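You operate a simulated robot arm through the tools that you are given. There is no shell and no other tool. Be economical: measure what you need, move in short steps, check, and stop when the job is done.

You run a simulated robot arm. Do the job below in one go: nothing can be reset, and whatever is moved stays where it is left.

JOB
Put two of the brass valves from the packing table top on the booklet there.
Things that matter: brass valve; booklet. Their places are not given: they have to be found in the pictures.

The check looks at the end state, three seconds after you hand in, the way a careful person would. Anything else that was tipped, shoved, dropped, spilled or broken makes it a failure.

ROBOT AND FRAMES
A 6-joint arm with a two-finger parallel gripper, fixed in place. Base frame: the origin is at the foot of the arm, x ahead of it, y to its left, z up; the work surface is at about z = 0. Units: mm, rad, N and s.
With the tool pointing down near the work surface it reaches from about 160 to 420 mm from the base axis. Its first joint turns from -1.152 to 1.152 rad. Payload 1.57 kg.
Tool frame: the origin (TCP) lies between the finger pads and is the grasp point; the fingertips stand 30 mm ahead of it; z points along the fingers, y is the line along which they close. Largest opening 80 mm; finger width 17, thickness 12; the body of the gripper, 40 by 82 mm, starts 80 mm behind the TCP.
Orientation is that of the tool frame in the base frame, as a unit quaternion [w, x, y, z]. With the fingers straight down and closing along the base's y, the tool's x points along the base's -x, its y along +y and its z along -z.

CONTROLS
- The arm moves only by the tool send_rows. Its argument "rows" is a list that holds one entry, the list of rows, each a list of 6 numbers: the shift along the base's x, y, z in units of 100 mm (1.0 is 100 mm), then the turn, a rotation vector about the base's x, y, z in units of 120 degrees (1.0 is 120 degrees). In form: [[[dx, dy, dz, ax, ay, az], ...]]. A call has 1 to 8 rows; each row is the pose to reach, as a shift and turn from the pose commanded when the call began. "gripper" is the finger opening in mm, from 0 to 80, set as the call begins (left out, the last holds). A call with a number of a shift or a turn outside -1 to 1 is refused whole. Rows are played at 5 a second. More than 50 mm and 0.15 rad between two rows, or a gripper value outside its range, and nothing of the call is played. A pose out of reach is approached as far as the arm can. The call stops where the force on the tool passes 40 N (or 10 N more than at its start, if that is more) or the arm is blocked; 0.2 s more then pass. The fingers move at their own pace (about 153 mm/s each) and stop on an object; they squeeze with about 23 N. The grip force told is the motor's: it shows also when the fingers shut on nothing. Time passes only in rows, and 0.2 s behind the last, so rows that repeat a pose let the fingers close. It gives the time, the measured TCP pose, the force on the tool (base axes), the opening and the grip force at its end, in the units of the frame above (readings bear some noise), and new pictures: "show" is both (left out), scene, wrist or none.
- Cameras (640 x 400 px; columns grow to the right, rows downward): "scene" is fixed at [37.2, -317.7, 414]; the picture's right is [0.91, -0.42, 0.00], its down [-0.25, -0.54, -0.80] and it looks along [0.34, 0.73, -0.60] (base axes); focal length 267 px, centre (320, 200). "wrist" rides on the gripper at [-32, 0, -78] in the tool frame; the picture's right is [0.00, -1.00, 0.00], its down [0.97, 0.00, -0.24] and it looks along [0.24, 0.00, 0.97] (tool axes); focal length 218 px, centre (320, 200).
- point_at(camera, pixels): for up to 12 pixels [column, row] of the newest picture of that camera ("zoom" is the newest enlarged one), the place [x, y, z] in the base frame of the surface seen there, good to about 2 mm, but the place of the scene camera against the robot may be out by one fixed shift of up to 12 mm in any direction. It takes no simulated time.
- enlarge(camera, box): a new picture of the part [left, top, right, bottom] of that camera's present view, enlarged. It takes no simulated time.
- hand_in(): hands the job in; it is judged then, once.

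Keep the steps short. Do not move on a guess: measure, check each grasp and each placing, and mend mistakes. In all there are 60 turns and 120 pictures (those below and enlarged ones count). Leave the gripper open and the arm clear of the work at the hand-in unless told otherwise, and finish with a single line.

The tools are called after "Request:" by a JSON object that holds its "method" and its "body". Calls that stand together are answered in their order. send_rows: Moves the arm, as the interface text tells. Its arguments: {"type":"object","properties":{"rows":{"type":"array","items":{"type":"array","items":{"type":"array","items":{"type":"number"}}}},"gripper":{"type":"number"},"show":{"type":"string","enum":["both","scene","wrist","none"]}},"required":["rows"]} The other tools are called the same way: point_at (camera, pixels) gives the place of the surface under pixels of a picture; enlarge (camera, box) takes an enlarged picture of a part of a camera's view; hand_in () hands the job in.

At the start:

```text
time_s: 0.0
position: [229.7, -5.7, 255.5]
tool_rot: [0.002, 0.001, 1.0, 0.0]
force: [0.6, 0.1, 0.7]
width: 79.8
finger_force: 0.1
```

scene: 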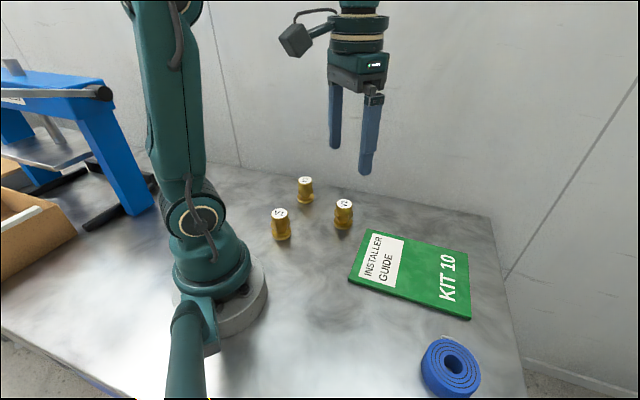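
wrist: 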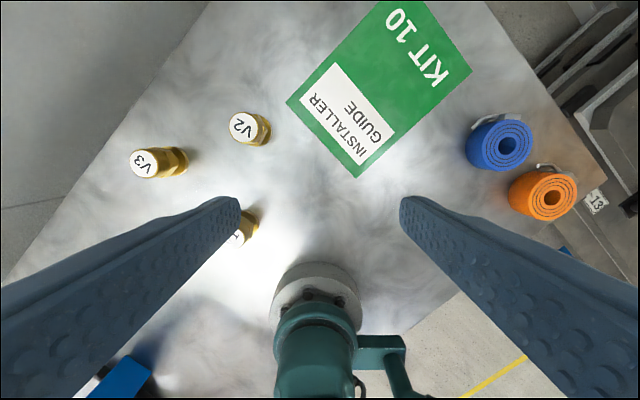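

I see three brass valves (scene about (281,224), (305,189), (343,213)) and the green booklet. I'll enlarge and measure them first.

Request:
{"method": "enlarge", "body": {"camera": "scene", "box": [240, 160, 400, 260]}}

Request:
{"method": "point_at", "body": {"camera": "wrist", "pixels": [[242, 126], [143, 164], [238, 238], [288, 102], [357, 177], [471, 70], [412, 0], [262, 128], [182, 160], [345, 115], [385, 70]]}}

Request:
{"method": "point_at", "body": {"camera": "scene", "pixels": [[305, 180], [343, 203], [279, 213], [305, 200], [343, 226], [281, 238], [350, 279], [368, 230], [468, 254], [470, 316], [410, 270], [300, 230]]}}

```text
4.00 times, centred on (320, 210) of scene
```

zoom: 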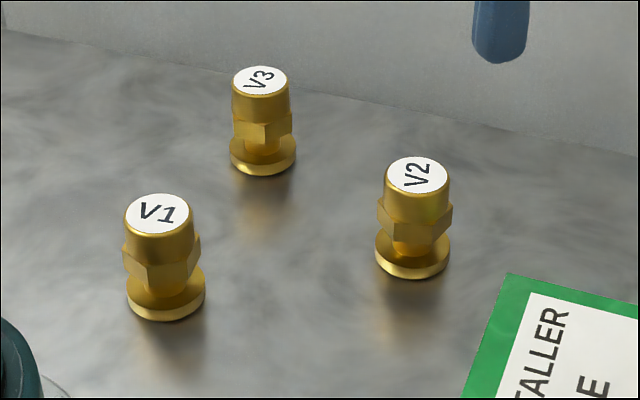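

```text
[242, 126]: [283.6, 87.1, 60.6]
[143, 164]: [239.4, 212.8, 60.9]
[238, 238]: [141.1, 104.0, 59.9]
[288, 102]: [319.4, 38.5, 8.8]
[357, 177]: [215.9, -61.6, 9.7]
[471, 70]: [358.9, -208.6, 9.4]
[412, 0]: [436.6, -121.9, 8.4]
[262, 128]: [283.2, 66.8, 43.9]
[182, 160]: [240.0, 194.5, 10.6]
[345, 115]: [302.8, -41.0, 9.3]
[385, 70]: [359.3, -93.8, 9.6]
```

```text
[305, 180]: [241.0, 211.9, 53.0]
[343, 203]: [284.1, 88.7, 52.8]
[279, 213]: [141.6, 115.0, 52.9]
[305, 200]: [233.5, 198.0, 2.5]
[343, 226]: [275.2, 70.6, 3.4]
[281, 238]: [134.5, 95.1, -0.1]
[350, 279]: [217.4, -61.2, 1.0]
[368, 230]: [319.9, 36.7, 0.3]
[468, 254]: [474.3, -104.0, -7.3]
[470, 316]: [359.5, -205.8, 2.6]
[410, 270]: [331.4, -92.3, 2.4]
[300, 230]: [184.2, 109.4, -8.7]
```

Measured from the wrist camera: V2's top is near (284, 87, 61) and V3's near (239, 213, 61). The booklet's surface is at z≈9, with corners (319,38), (216,-62), (359,-209). Next I move above V2, staying high, to see its shape from above.

Request:
{"method": "send_rows", "body": {"rows": [[[0.18, 0.31, -0.2, 0, 0, 0], [0.36, 0.62, -0.4, 0, 0, 0], [0.54, 0.93, -0.6, 0, 0, 0], [0.54, 0.93, -0.85, 0, 0, 0], [0.54, 0.93, -0.85, 0, 0, 0]]], "gripper": 80}}

```text
time_s: 1.2
position: [283.4, 87.5, 170.8]
tool_rot: [0.002, 0.001, 1.0, 0.0]
force: [-0.2, 0.2, 0.4]
width: 80.0
finger_force: 0.0
```

scene: 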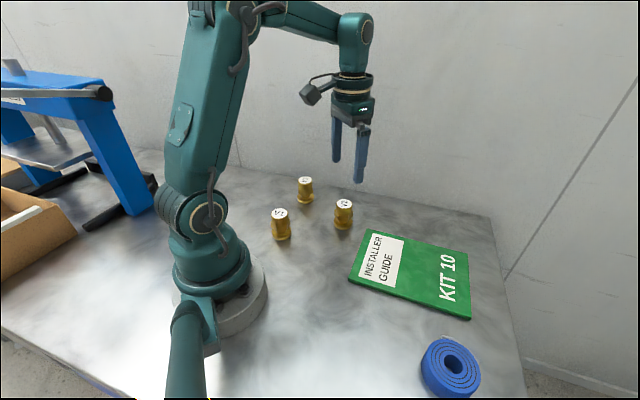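
wrist: 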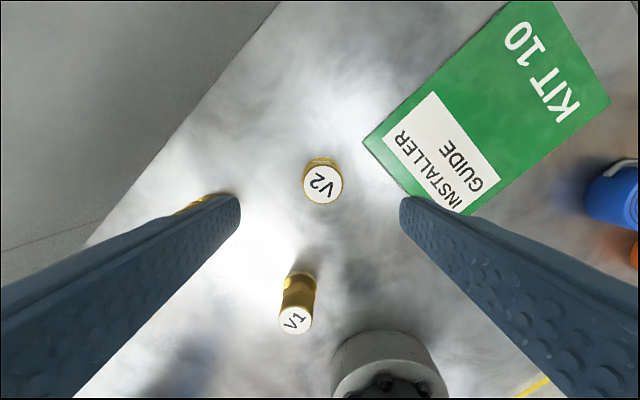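

I'm above V2, seen at (322,182). I'll enlarge and measure its edges.

Request:
{"method": "enlarge", "body": {"camera": "wrist", "box": [282, 150, 362, 200]}}

Request:
{"method": "point_at", "body": {"camera": "wrist", "pixels": [[304, 184], [341, 184], [322, 166], [322, 202], [322, 184], [322, 159], [322, 162], [345, 178], [284, 120], [262, 160]]}}

```text
8.00 times, centred on (322, 175) of wrist
```

zoom: 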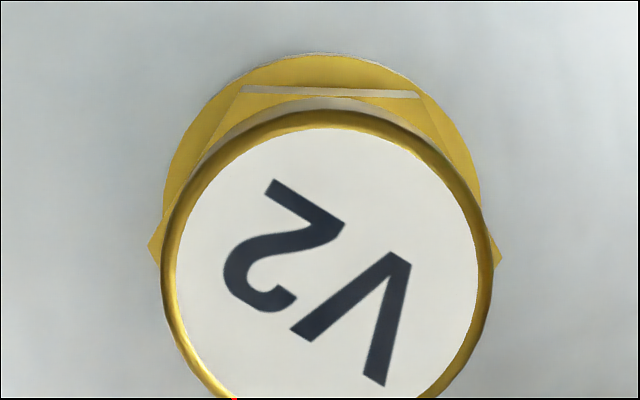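

```text
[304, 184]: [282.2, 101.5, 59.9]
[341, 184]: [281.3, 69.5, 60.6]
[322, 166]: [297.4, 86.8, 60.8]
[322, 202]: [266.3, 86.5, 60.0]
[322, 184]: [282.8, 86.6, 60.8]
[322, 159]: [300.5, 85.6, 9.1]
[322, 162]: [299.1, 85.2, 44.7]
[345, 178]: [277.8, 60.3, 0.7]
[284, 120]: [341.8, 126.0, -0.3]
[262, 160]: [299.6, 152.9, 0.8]
```

V2's cap is about 36 mm across, centred near (282.5, 86). Its hex corners lie along y, so closing now would pinch the corners. I'll turn +28° to put the fingers on flats and come down partway (TCP z≈90, tips z≈60).

Request:
{"method": "send_rows", "body": {"rows": [[[-0.01, -0.012, 0, 0, 0, 0.0583], [-0.01, -0.012, -0.1, 0, 0, 0.1167], [-0.01, -0.012, -0.3, 0, 0, 0.175], [-0.01, -0.012, -0.5, 0, 0, 0.2333], [-0.01, -0.012, -0.75, 0, 0, 0.2333], [-0.01, -0.012, -0.75, 0, 0, 0.2333]]]}}

```text
time_s: 2.6
position: [281.3, 85.8, 94.6]
tool_rot: [0.002, -0.242, 0.97, 0.001]
force: [0.6, 0.0, -0.7]
width: 80.1
finger_force: 0.1
```

scene: 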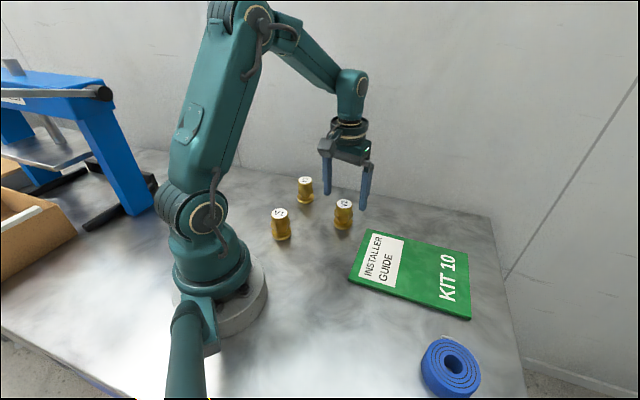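
wrist: 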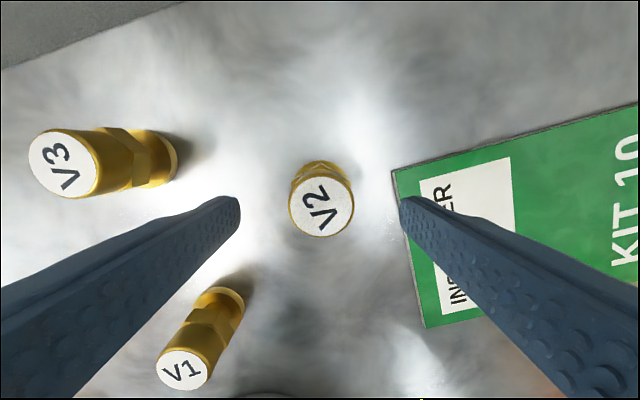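

The yaw is as intended. The right finger would pass near the booklet corner (319,38), so I'll narrow the opening to 62. First a quick check of hex alignment and centring.

Request:
{"method": "enlarge", "body": {"camera": "wrist", "box": [272, 150, 368, 240]}}

Request:
{"method": "point_at", "body": {"camera": "wrist", "pixels": [[292, 206], [350, 206], [321, 180], [321, 234]]}}

```text
4.44 times, centred on (320, 195) of wrist
```

zoom: 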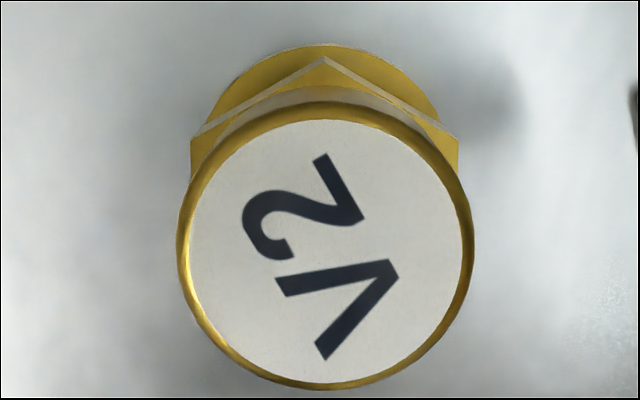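

```text
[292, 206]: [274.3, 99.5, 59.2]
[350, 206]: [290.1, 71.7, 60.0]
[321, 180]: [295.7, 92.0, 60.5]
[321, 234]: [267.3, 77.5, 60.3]
```

The hex flats now face the fingers and the cap centre is (282, 85), matching the TCP. Lowering to TCP z≈43 (tips ~13), opening 62.

Request:
{"method": "send_rows", "body": {"rows": [[[0, 0, 0, 0, 0, 0], [0, 0, -0.2, 0, 0, 0], [0, 0, -0.35, 0, 0, 0], [0, 0, -0.51, 0, 0, 0], [0, 0, -0.51, 0, 0, 0]]], "gripper": 62}}

```text
time_s: 3.8
position: [280.9, 84.5, 44.5]
tool_rot: [0.002, -0.241, 0.97, 0.0]
force: [-0.1, 0.9, -0.4]
width: 61.9
finger_force: 0.0
```

scene: 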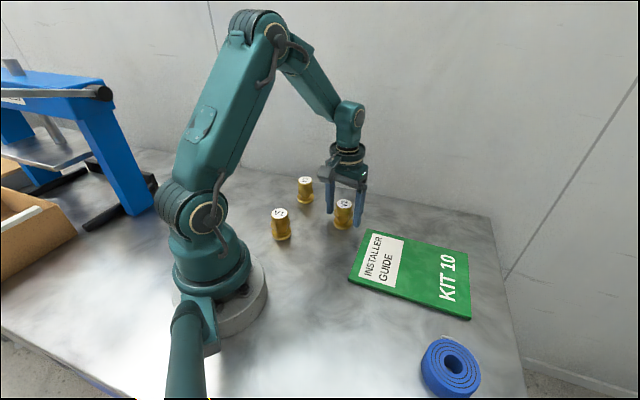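
wrist: 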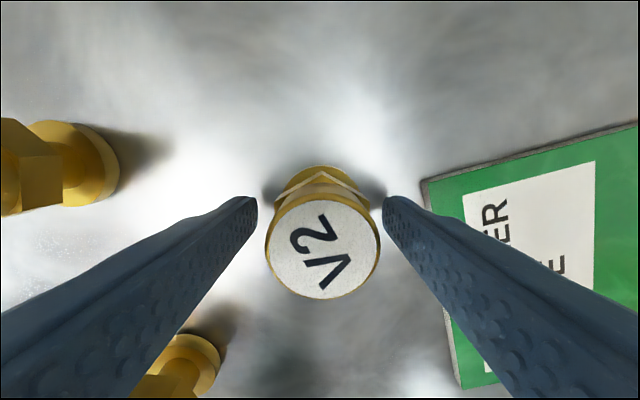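

The fingers straddle V2 with clearance on both sides. Closing now.

Request:
{"method": "send_rows", "body": {"rows": [[[0, 0, 0, 0, 0, 0], [0, 0, 0, 0, 0, 0], [0, 0, 0, 0, 0, 0]]], "gripper": 0, "show": "wrist"}}

```text
time_s: 4.6
position: [282.9, 84.6, 43.8]
tool_rot: [0.001, -0.241, 0.97, 0.0]
force: [0.5, 0.2, 0.3]
width: 37.6
finger_force: 22.9
```

wrist: 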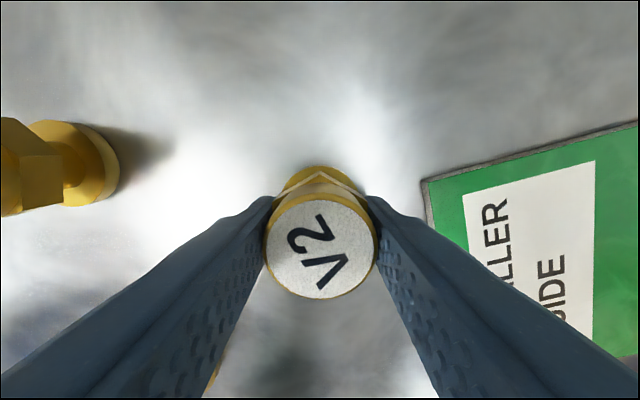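

Gripped at 37.6 mm with 22.9 N. Lifting 60 mm straight up.

Request:
{"method": "send_rows", "body": {"rows": [[[0, 0, 0.1, 0, 0, 0], [0, 0, 0.25, 0, 0, 0], [0, 0, 0.45, 0, 0, 0], [0, 0, 0.6, 0, 0, 0], [0, 0, 0.6, 0, 0, 0]]]}}

```text
time_s: 5.8
position: [281.5, 86.0, 103.6]
tool_rot: [0.002, -0.241, 0.971, 0.001]
force: [0.2, 0.1, -2.2]
width: 37.6
finger_force: 23.0
```

scene: 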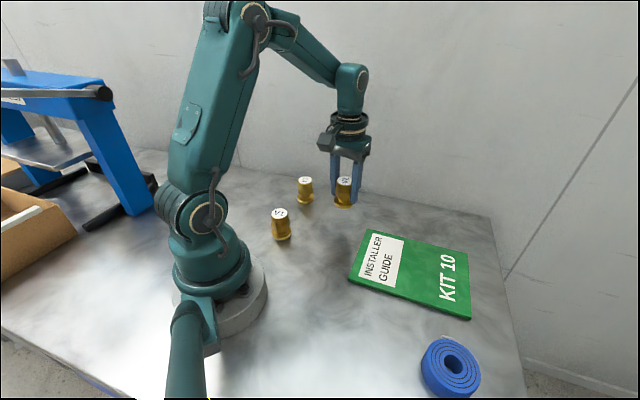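
wrist: 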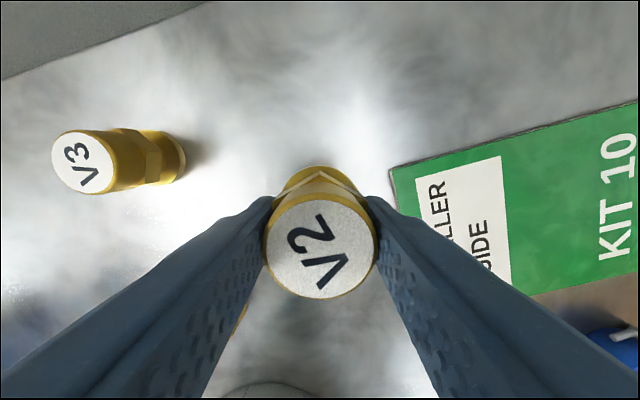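

V2 is lifted securely. I'll carry it toward the far half of the booklet, aiming at (359,-106), staying at z≈104. First half of the way now.

Request:
{"method": "send_rows", "body": {"rows": [[[0.1, -0.2, 0, 0, 0, 0], [0.22, -0.45, 0, 0, 0, 0], [0.35, -0.7, 0, 0, 0, 0], [0.45, -0.95, 0, 0, 0, 0], [0.45, -0.95, 0, 0, 0, 0]]], "show": "none"}}

Request:
{"method": "send_rows", "body": {"rows": [[[0.08, -0.25, 0, 0, 0, 0], [0.16, -0.5, 0, 0, 0, 0], [0.25, -0.75, 0, 0, 0, 0], [0.325, -0.97, 0, 0, 0, 0], [0.325, -0.97, 0, 0, 0, 0]]]}}

```text
time_s: 7.0
position: [326.6, -8.5, 103.3]
tool_rot: [0.001, -0.241, 0.97, 0.0]
force: [0.2, -1.0, -3.0]
width: 37.4
finger_force: 23.5
```

```text
time_s: 8.2
position: [359.8, -107.1, 103.6]
tool_rot: [0.001, -0.242, 0.97, 0.0]
force: [-0.3, -0.5, -2.2]
width: 37.5
finger_force: 23.4
```

scene: 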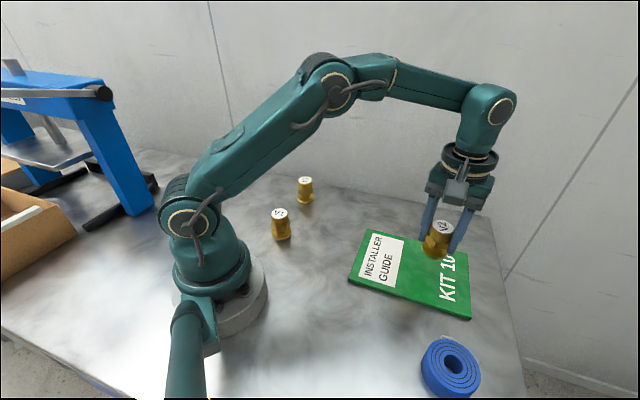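
wrist: 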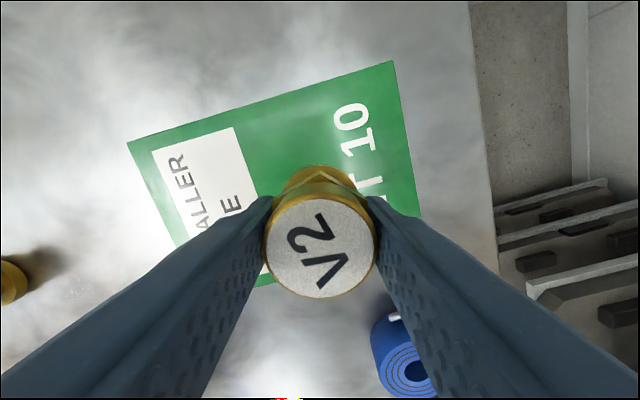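

V2 is above the booklet, right of its centre. The booklet top is z≈9, so the valve should touch at TCP z≈53. I lower to about 57.

Request:
{"method": "send_rows", "body": {"rows": [[[0, 0, -0.2, 0, 0, 0], [0, 0, -0.37, 0, 0, 0], [0, 0, -0.46, 0, 0, 0], [0, 0, -0.46, 0, 0, 0]]], "show": "scene"}}

Request:
{"method": "point_at", "body": {"camera": "scene", "pixels": [[468, 255], [470, 318], [352, 278], [370, 231]]}}

```text
time_s: 9.2
position: [359.6, -106.0, 58.3]
tool_rot: [0.002, -0.241, 0.971, 0.0]
force: [0.8, -0.5, -1.9]
width: 37.7
finger_force: 23.2
```

scene: 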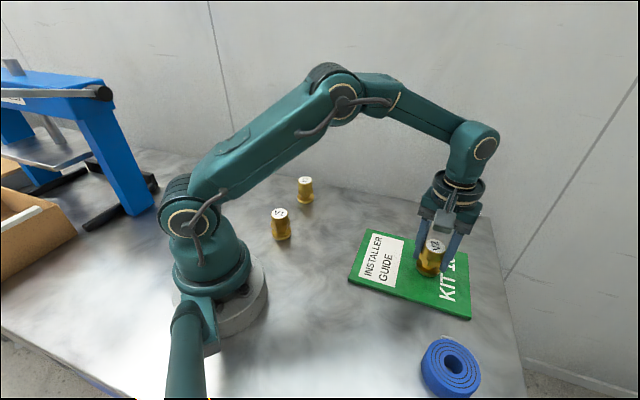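

```text
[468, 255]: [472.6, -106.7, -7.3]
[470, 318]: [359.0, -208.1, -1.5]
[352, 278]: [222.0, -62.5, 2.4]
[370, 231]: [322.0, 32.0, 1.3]
```

Now small 1 mm steps down, watching the force for contact.

Request:
{"method": "send_rows", "body": {"rows": [[[0, 0, -0.015, 0, 0, 0], [0, 0, -0.03, 0, 0, 0], [0, 0, -0.04, 0, 0, 0], [0, 0, -0.04, 0, 0, 0]]], "show": "scene"}}

```text
time_s: 10.2
position: [358.8, -105.2, 52.9]
tool_rot: [0.0, -0.241, 0.971, 0.0]
force: [0.0, -0.2, -3.4]
width: 37.7
finger_force: 23.0
```

scene: 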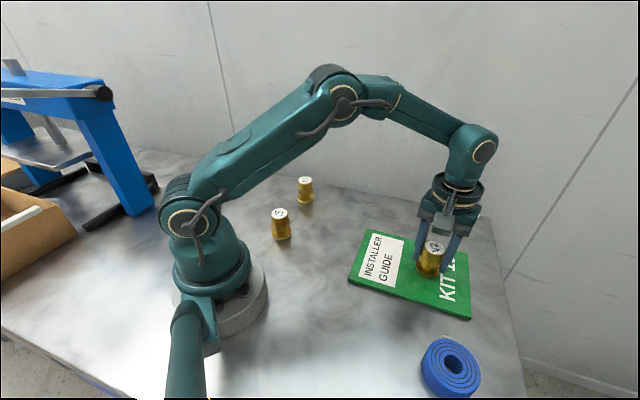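

No contact yet (force still just the weight). Continuing with 1 mm steps.

Request:
{"method": "send_rows", "body": {"rows": [[[0, 0, -0.01, 0, 0, 0], [0, 0, -0.01, 0, 0, 0]]], "show": "none"}}

Request:
{"method": "send_rows", "body": {"rows": [[[0, 0, -0.01, 0, 0, 0], [0, 0, -0.01, 0, 0, 0]]], "show": "scene"}}

Request:
{"method": "enlarge", "body": {"camera": "scene", "box": [380, 210, 480, 300]}}

```text
time_s: 10.8
position: [360.5, -107.6, 52.6]
tool_rot: [0.001, -0.241, 0.971, 0.001]
force: [0.1, -0.2, -3.0]
width: 37.5
finger_force: 22.9
```

```text
time_s: 11.4
position: [360.6, -106.0, 53.1]
tool_rot: [0.003, -0.24, 0.971, -0.001]
force: [-4.2, 1.0, 11.8]
width: 37.6
finger_force: 23.3
```

scene: 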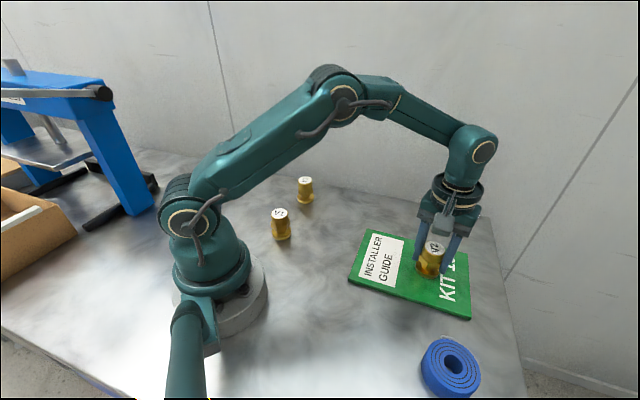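

```text
4.44 times, centred on (430, 255) of scene
```

zoom: 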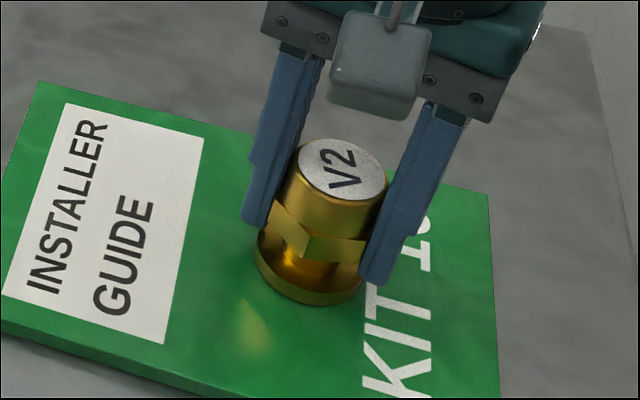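

Contact felt (force z rose to about +12 N), and V2 stands on the booklet. I ease off 0.7 mm and open to 62.

Request:
{"method": "send_rows", "body": {"rows": [[[0, 0, 0.007, 0, 0, 0], [0, 0, 0.007, 0, 0, 0]]], "show": "none"}}

Request:
{"method": "send_rows", "body": {"rows": [[[0, 0, 0, 0, 0, 0], [0, 0, 0, 0, 0, 0], [0, 0, 0, 0, 0, 0]]], "gripper": 62}}

```text
time_s: 12.0
position: [360.2, -106.0, 52.6]
tool_rot: [0.002, -0.241, 0.971, 0.0]
force: [-1.4, -0.3, 6.6]
width: 37.6
finger_force: 22.5
```

```text
time_s: 12.8
position: [358.8, -105.6, 52.2]
tool_rot: [0.001, -0.241, 0.97, 0.0]
force: [0.6, -0.1, 0.1]
width: 61.8
finger_force: 0.0
```

scene: 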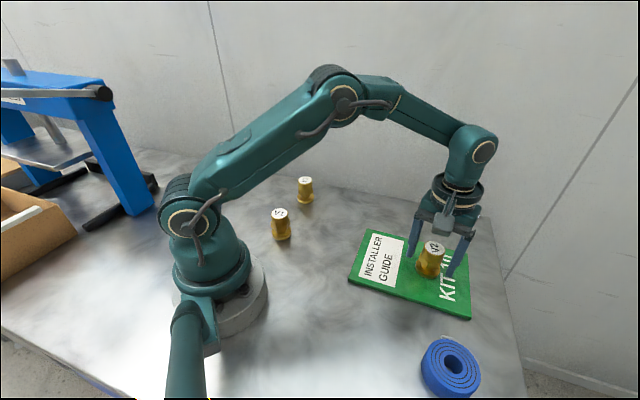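
wrist: 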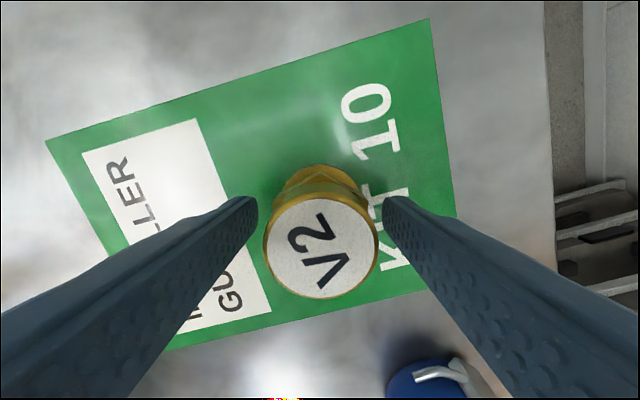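

V2 is released and stands upright. I rise straight up, then travel back high toward V3.

Request:
{"method": "send_rows", "body": {"rows": [[[0, 0, 0.2, 0, 0, 0], [0, 0, 0.5, 0, 0, 0], [0, 0, 0.9, 0, 0, 0], [-0.05, 0.3, 0.9, 0, 0, 0], [-0.1, 0.6, 0.9, 0, 0, 0], [-0.2, 0.95, 0.9, 0, 0, 0], [-0.2, 0.95, 0.9, 0, 0, 0]]], "show": "scene"}}

Request:
{"method": "send_rows", "body": {"rows": [[[-0.07, 0.3, 0.1, 0, 0, 0], [-0.15, 0.65, 0.1, 0, 0, 0], [-0.25, 1.0, 0.1, 0, 0, 0], [-0.25, 1.0, 0.1, 0, 0, 0]]], "show": "none"}}

Request:
{"method": "send_rows", "body": {"rows": [[[-0.25, 0.3, 0.1, 0, 0, 0], [-0.5, 0.65, 0.1, 0, 0, 0], [-0.75, 1.0, 0.1, 0, 0, 0], [-0.75, 1.0, 0.1, 0, 0, 0]]], "gripper": 80}}

```text
time_s: 14.4
position: [340.1, -12.5, 141.0]
tool_rot: [0.002, -0.241, 0.97, 0.0]
force: [0.5, -0.5, 0.6]
width: 61.9
finger_force: 0.0
```

scene: 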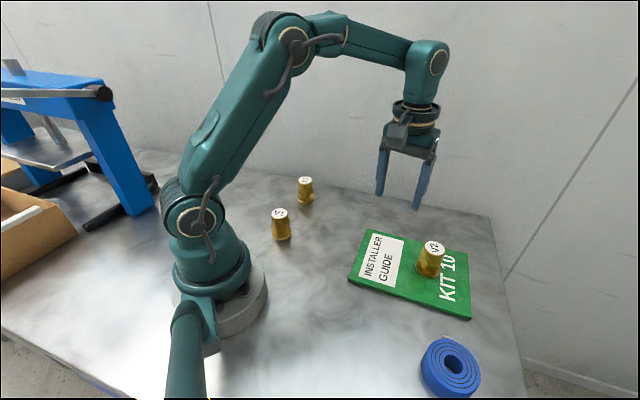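

```text
time_s: 15.4
position: [315.3, 88.2, 152.5]
tool_rot: [0.002, -0.242, 0.97, 0.001]
force: [-0.3, 0.4, 0.0]
width: 61.8
finger_force: 0.1
```

```text
time_s: 16.4
position: [240.8, 188.2, 161.9]
tool_rot: [0.001, -0.241, 0.971, 0.001]
force: [-0.3, -0.2, -0.3]
width: 80.0
finger_force: 0.1
```

scene: 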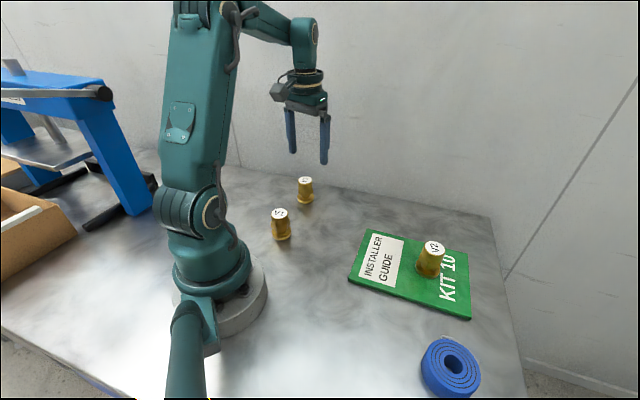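
wrist: 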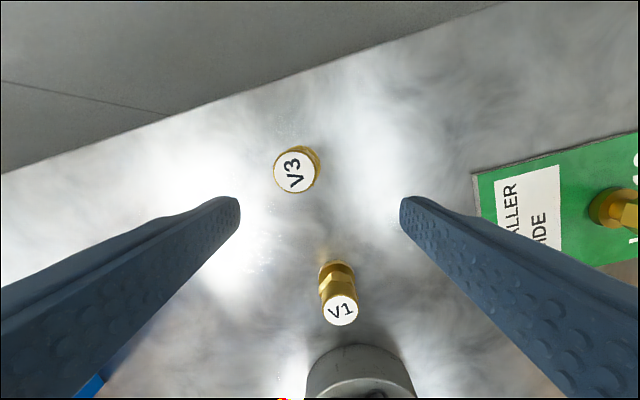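

V3 is seen at (296,170) and V2 still stands on the booklet. I measure V3, its hex, and the wall distance.

Request:
{"method": "enlarge", "body": {"camera": "wrist", "box": [256, 135, 336, 200]}}

Request:
{"method": "point_at", "body": {"camera": "wrist", "pixels": [[277, 172], [314, 172], [295, 154], [295, 190], [295, 171], [250, 95], [200, 112], [150, 127], [250, 70], [340, 310]]}}

```text
6.15 times, centred on (296, 168) of wrist
```

zoom: 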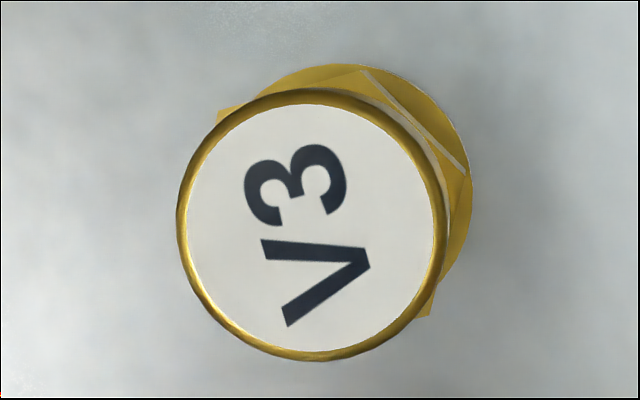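

```text
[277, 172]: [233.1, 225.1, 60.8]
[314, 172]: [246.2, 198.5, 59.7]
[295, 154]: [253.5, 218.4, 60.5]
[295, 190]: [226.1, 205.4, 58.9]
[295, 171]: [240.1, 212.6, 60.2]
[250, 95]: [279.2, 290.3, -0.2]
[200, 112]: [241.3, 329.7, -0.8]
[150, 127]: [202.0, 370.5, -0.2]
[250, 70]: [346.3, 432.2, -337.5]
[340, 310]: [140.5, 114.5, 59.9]
```

V3's centre is (240, 212), about 80 mm from the table edge. Its hex needs a turn of -15° to face the fingers. Moving over it with that turn, down to z≈95.

Request:
{"method": "send_rows", "body": {"rows": [[[-0.005, 0.12, 0, 0, 0, -0.06], [-0.005, 0.24, 0, 0, 0, -0.125], [-0.005, 0.24, -0.3, 0, 0, -0.125], [-0.005, 0.24, -0.65, 0, 0, -0.125], [-0.005, 0.24, -0.65, 0, 0, -0.125]]]}}

Request:
{"method": "enlarge", "body": {"camera": "wrist", "box": [272, 150, 368, 240]}}

Request:
{"method": "point_at", "body": {"camera": "wrist", "pixels": [[292, 206], [350, 206], [321, 182], [321, 232]]}}

```text
time_s: 17.6
position: [238.9, 211.4, 96.7]
tool_rot: [0.001, -0.112, 0.994, 0.001]
force: [0.0, 0.3, 0.2]
width: 79.8
finger_force: 0.0
```

scene: 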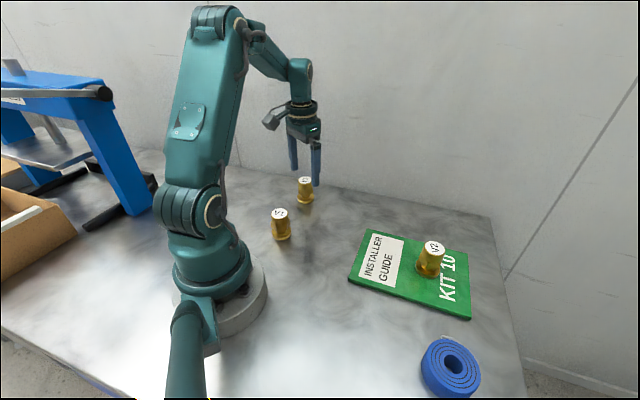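
wrist: 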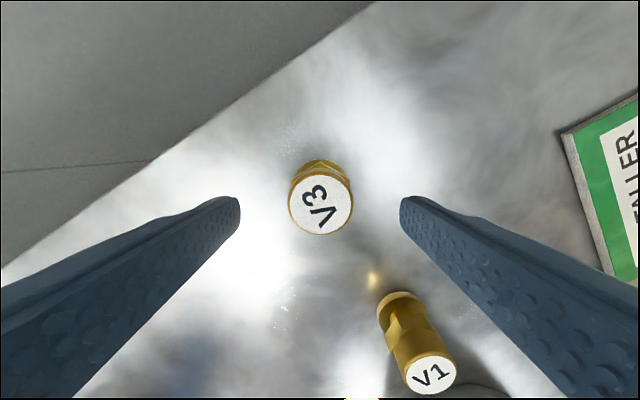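

```text
4.44 times, centred on (320, 195) of wrist
```

zoom: 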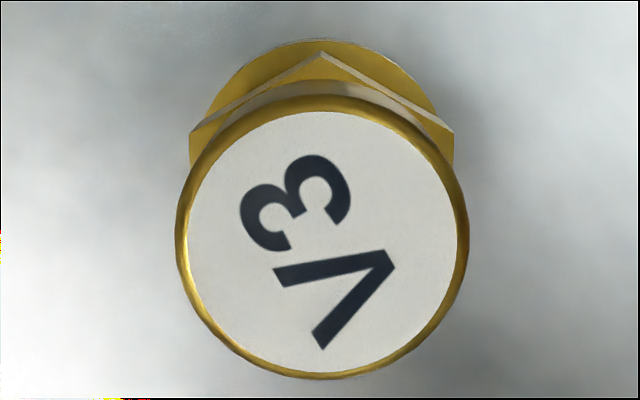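

```text
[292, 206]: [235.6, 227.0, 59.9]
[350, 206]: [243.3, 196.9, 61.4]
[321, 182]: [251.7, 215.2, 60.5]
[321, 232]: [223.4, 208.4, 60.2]
```

Alignment is right and the centre (239, 212) matches the TCP. Lowering to z≈44 with opening 62.

Request:
{"method": "send_rows", "body": {"rows": [[[0, 0, 0, 0, 0, 0], [0, 0, -0.2, 0, 0, 0], [0, 0, -0.35, 0, 0, 0], [0, 0, -0.525, 0, 0, 0], [0, 0, -0.525, 0, 0, 0]]], "gripper": 62}}

```text
time_s: 18.8
position: [239.4, 212.4, 43.8]
tool_rot: [0.002, -0.112, 0.994, 0.001]
force: [0.1, 0.7, -0.2]
width: 61.8
finger_force: 0.1
```

scene: 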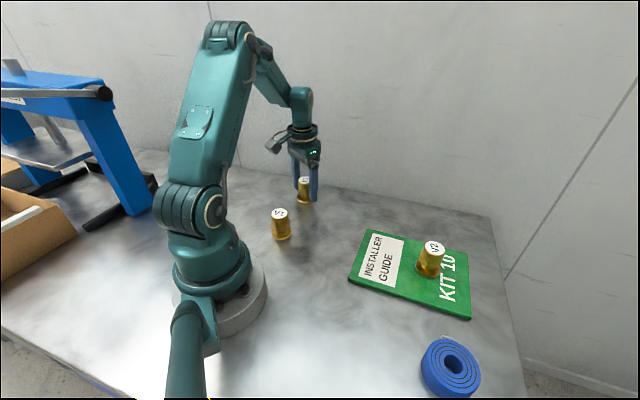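
wrist: 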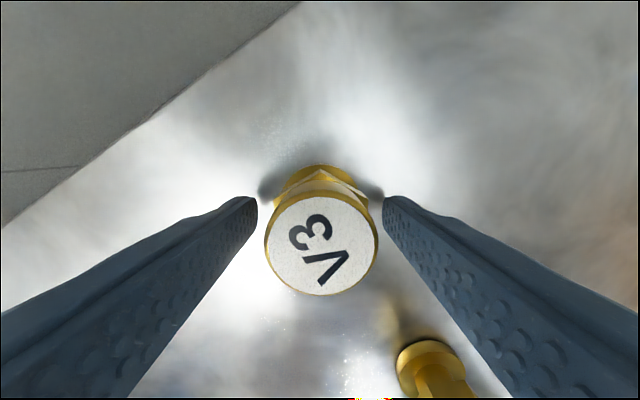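

Fingers straddle V3 cleanly. I close, then lift 60 mm.

Request:
{"method": "send_rows", "body": {"rows": [[[0, 0, 0, 0, 0, 0], [0, 0, 0, 0, 0, 0], [0, 0, 0, 0, 0, 0]]], "gripper": 0, "show": "none"}}

Request:
{"method": "send_rows", "body": {"rows": [[[0, 0, 0.1, 0, 0, 0], [0, 0, 0.25, 0, 0, 0], [0, 0, 0.45, 0, 0, 0], [0, 0, 0.7, 0, 0, 0], [0, 0, 0.7, 0, 0, 0]]]}}

```text
time_s: 19.6
position: [238.8, 212.0, 45.3]
tool_rot: [0.001, -0.112, 0.994, 0.0]
force: [0.7, -0.7, 1.0]
width: 37.5
finger_force: 22.3
```

```text
time_s: 20.8
position: [239.9, 211.4, 114.7]
tool_rot: [0.001, -0.112, 0.994, 0.001]
force: [-0.4, -0.1, -2.8]
width: 37.5
finger_force: 23.0
```

scene: 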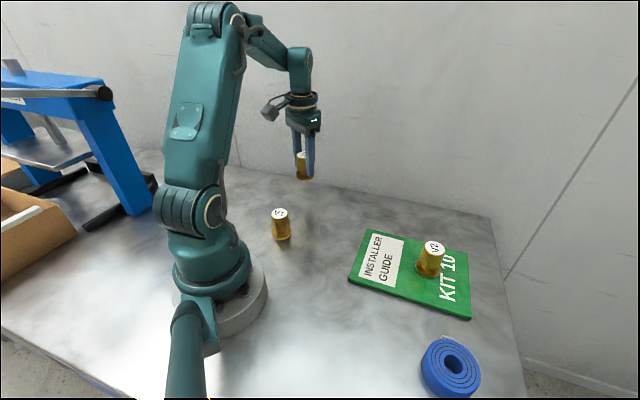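
wrist: 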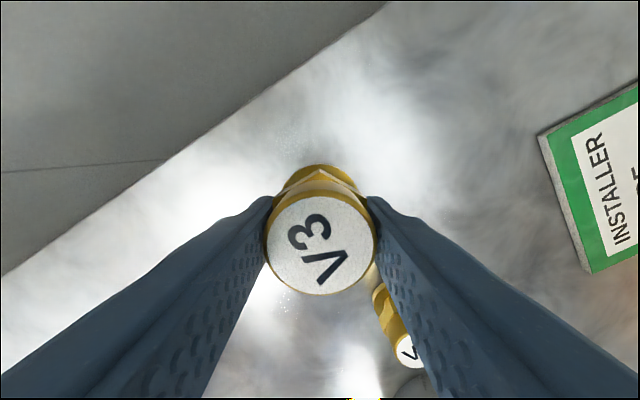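

V3 is held (37.5 mm, 23 N) and lifted. I carry it toward (302,-46), the near half of the booklet and about 80 mm from V2.

Request:
{"method": "send_rows", "body": {"rows": [[[0.1, -0.2, 0, 0, 0, 0], [0.2, -0.45, 0, 0, 0, 0], [0.3, -0.7, 0, 0, 0, 0], [0.4, -0.95, 0, 0, 0, 0], [0.4, -0.95, 0, 0, 0, 0]]], "show": "none"}}

Request:
{"method": "send_rows", "body": {"rows": [[[0.06, -0.25, 0, 0, 0, 0], [0.12, -0.5, 0, 0, 0, 0], [0.18, -0.75, 0, 0, 0, 0], [0.2, -0.98, 0, 0, 0, 0], [0.2, -0.98, 0, 0, 0, 0]]], "show": "none"}}

Request:
{"method": "send_rows", "body": {"rows": [[[0.01, -0.25, 0, 0, 0, 0], [0.02, -0.5, 0, 0, 0, 0], [0.03, -0.65, 0, 0, 0, 0], [0.03, -0.65, 0, 0, 0, 0]]]}}

```text
time_s: 22.0
position: [278.8, 117.0, 115.2]
tool_rot: [0.002, -0.112, 0.994, 0.0]
force: [-0.1, -0.1, -2.0]
width: 37.4
finger_force: 22.7
```

```text
time_s: 23.2
position: [299.8, 20.1, 115.4]
tool_rot: [0.002, -0.112, 0.994, 0.0]
force: [0.9, 0.2, -2.1]
width: 37.4
finger_force: 22.3
```

```text
time_s: 24.2
position: [301.2, -44.9, 114.4]
tool_rot: [0.002, -0.112, 0.994, 0.001]
force: [0.5, -0.1, -2.9]
width: 37.3
finger_force: 23.3
```

scene: 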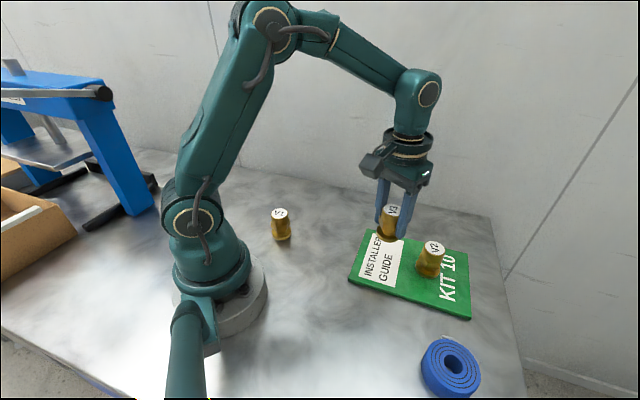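
wrist: 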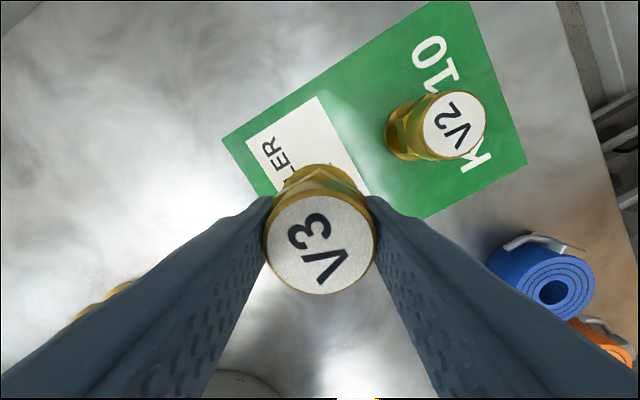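

V3 is above the near half of the booklet, clear of V2. Lowering to about z 56, then small steps to contact.

Request:
{"method": "send_rows", "body": {"rows": [[[0, 0, -0.2, 0, 0, 0], [0, 0, -0.4, 0, 0, 0], [0, 0, -0.53, 0, 0, 0], [0, 0, -0.58, 0, 0, 0], [0, 0, -0.58, 0, 0, 0]]], "show": "scene"}}

Request:
{"method": "send_rows", "body": {"rows": [[[0, 0, -0.015, 0, 0, 0], [0, 0, -0.025, 0, 0, 0], [0, 0, -0.025, 0, 0, 0]]], "show": "none"}}

```text
time_s: 25.4
position: [301.6, -45.1, 56.2]
tool_rot: [0.002, -0.113, 0.994, 0.0]
force: [0.2, -0.6, -2.8]
width: 37.4
finger_force: 23.3
```

scene: 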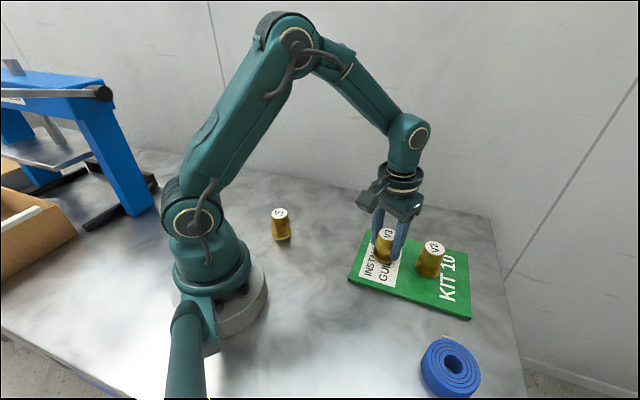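

```text
time_s: 26.2
position: [301.3, -44.8, 54.4]
tool_rot: [0.001, -0.112, 0.994, 0.0]
force: [-0.2, -0.2, -2.0]
width: 37.4
finger_force: 22.5
```

No contact yet at z≈54; continuing with 1 mm steps.

Request:
{"method": "send_rows", "body": {"rows": [[[0, 0, -0.01, 0, 0, 0], [0, 0, -0.01, 0, 0, 0]]], "show": "none"}}

```text
time_s: 26.8
position: [301.7, -45.7, 54.5]
tool_rot: [0.001, -0.112, 0.994, 0.0]
force: [-1.6, 1.4, 3.9]
width: 37.3
finger_force: 23.2
```

Contact (force z went from -2 to +4 N). Opening to 62.

Request:
{"method": "send_rows", "body": {"rows": [[[0, 0, 0, 0, 0, 0], [0, 0, 0, 0, 0, 0], [0, 0, 0, 0, 0, 0]]], "gripper": 62}}

```text
time_s: 27.6
position: [302.1, -44.9, 53.9]
tool_rot: [0.001, -0.112, 0.994, 0.001]
force: [-0.1, -0.2, -0.5]
width: 62.5
finger_force: 0.0
```

scene: 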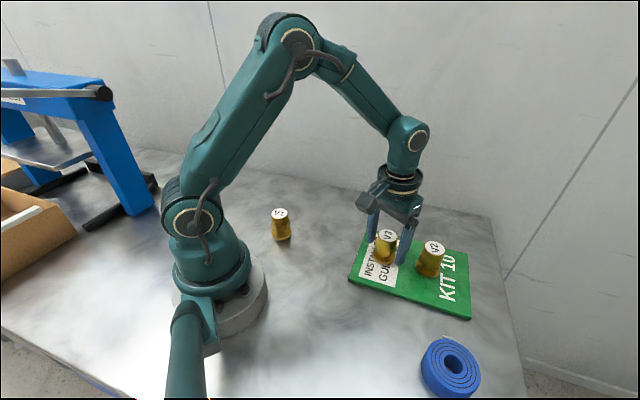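
wrist: 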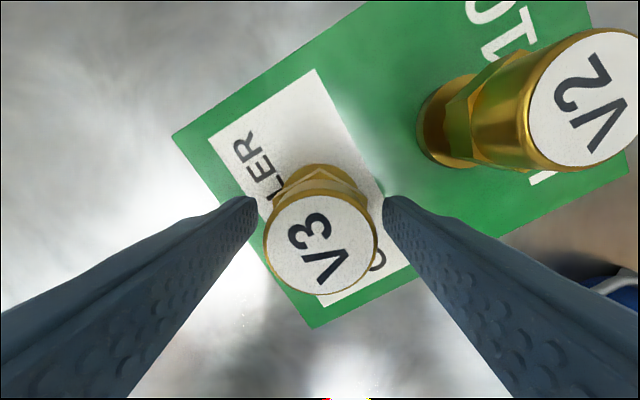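

V3 is released and upright. I rise straight up and move clear.

Request:
{"method": "send_rows", "body": {"rows": [[[0, 0, 0.2, 0, 0, 0], [0, 0, 0.5, 0, 0, 0], [0, 0, 0.95, 0, 0, 0], [-0.25, 0.3, 1.0, 0, 0, 0], [-0.5, 0.5, 1.0, 0, 0, 0], [-0.5, 0.5, 1.0, 0, 0, 0]]]}}

Request:
{"method": "enlarge", "body": {"camera": "scene", "box": [340, 210, 480, 325]}}

```text
time_s: 29.0
position: [252.0, 5.8, 155.2]
tool_rot: [0.002, -0.112, 0.994, 0.0]
force: [0.1, -0.1, -0.1]
width: 61.8
finger_force: 0.1
```

scene: 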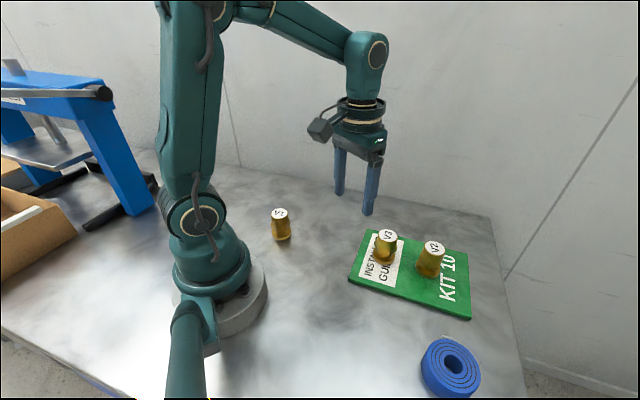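
wrist: 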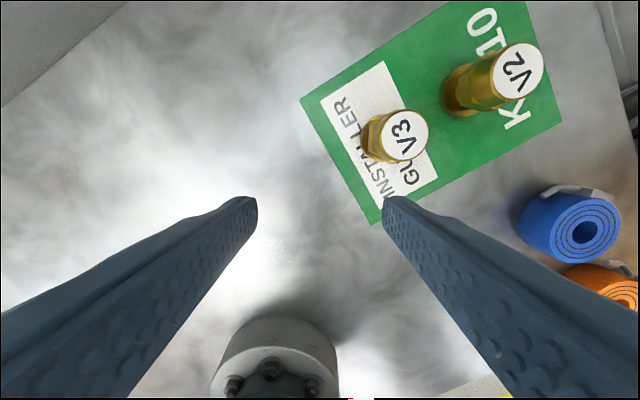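

```text
3.48 times, centred on (410, 268) of scene
```

zoom: 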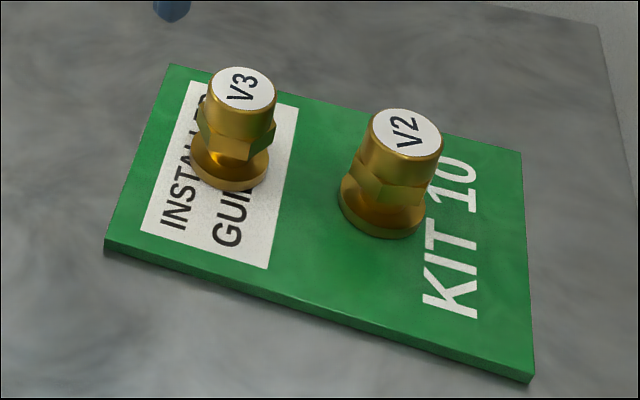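

Both valves stand upright, fully on the booklet. The booklet and V1 haven't moved, the gripper is open and the arm is clear, so I'm handing in.

Request:
{"method": "hand_in", "body": {}}

```text
The job is handed in.
```

Brass valves V2 and V3 are standing upright on the booklet, nothing else was moved, and the job is handed in.
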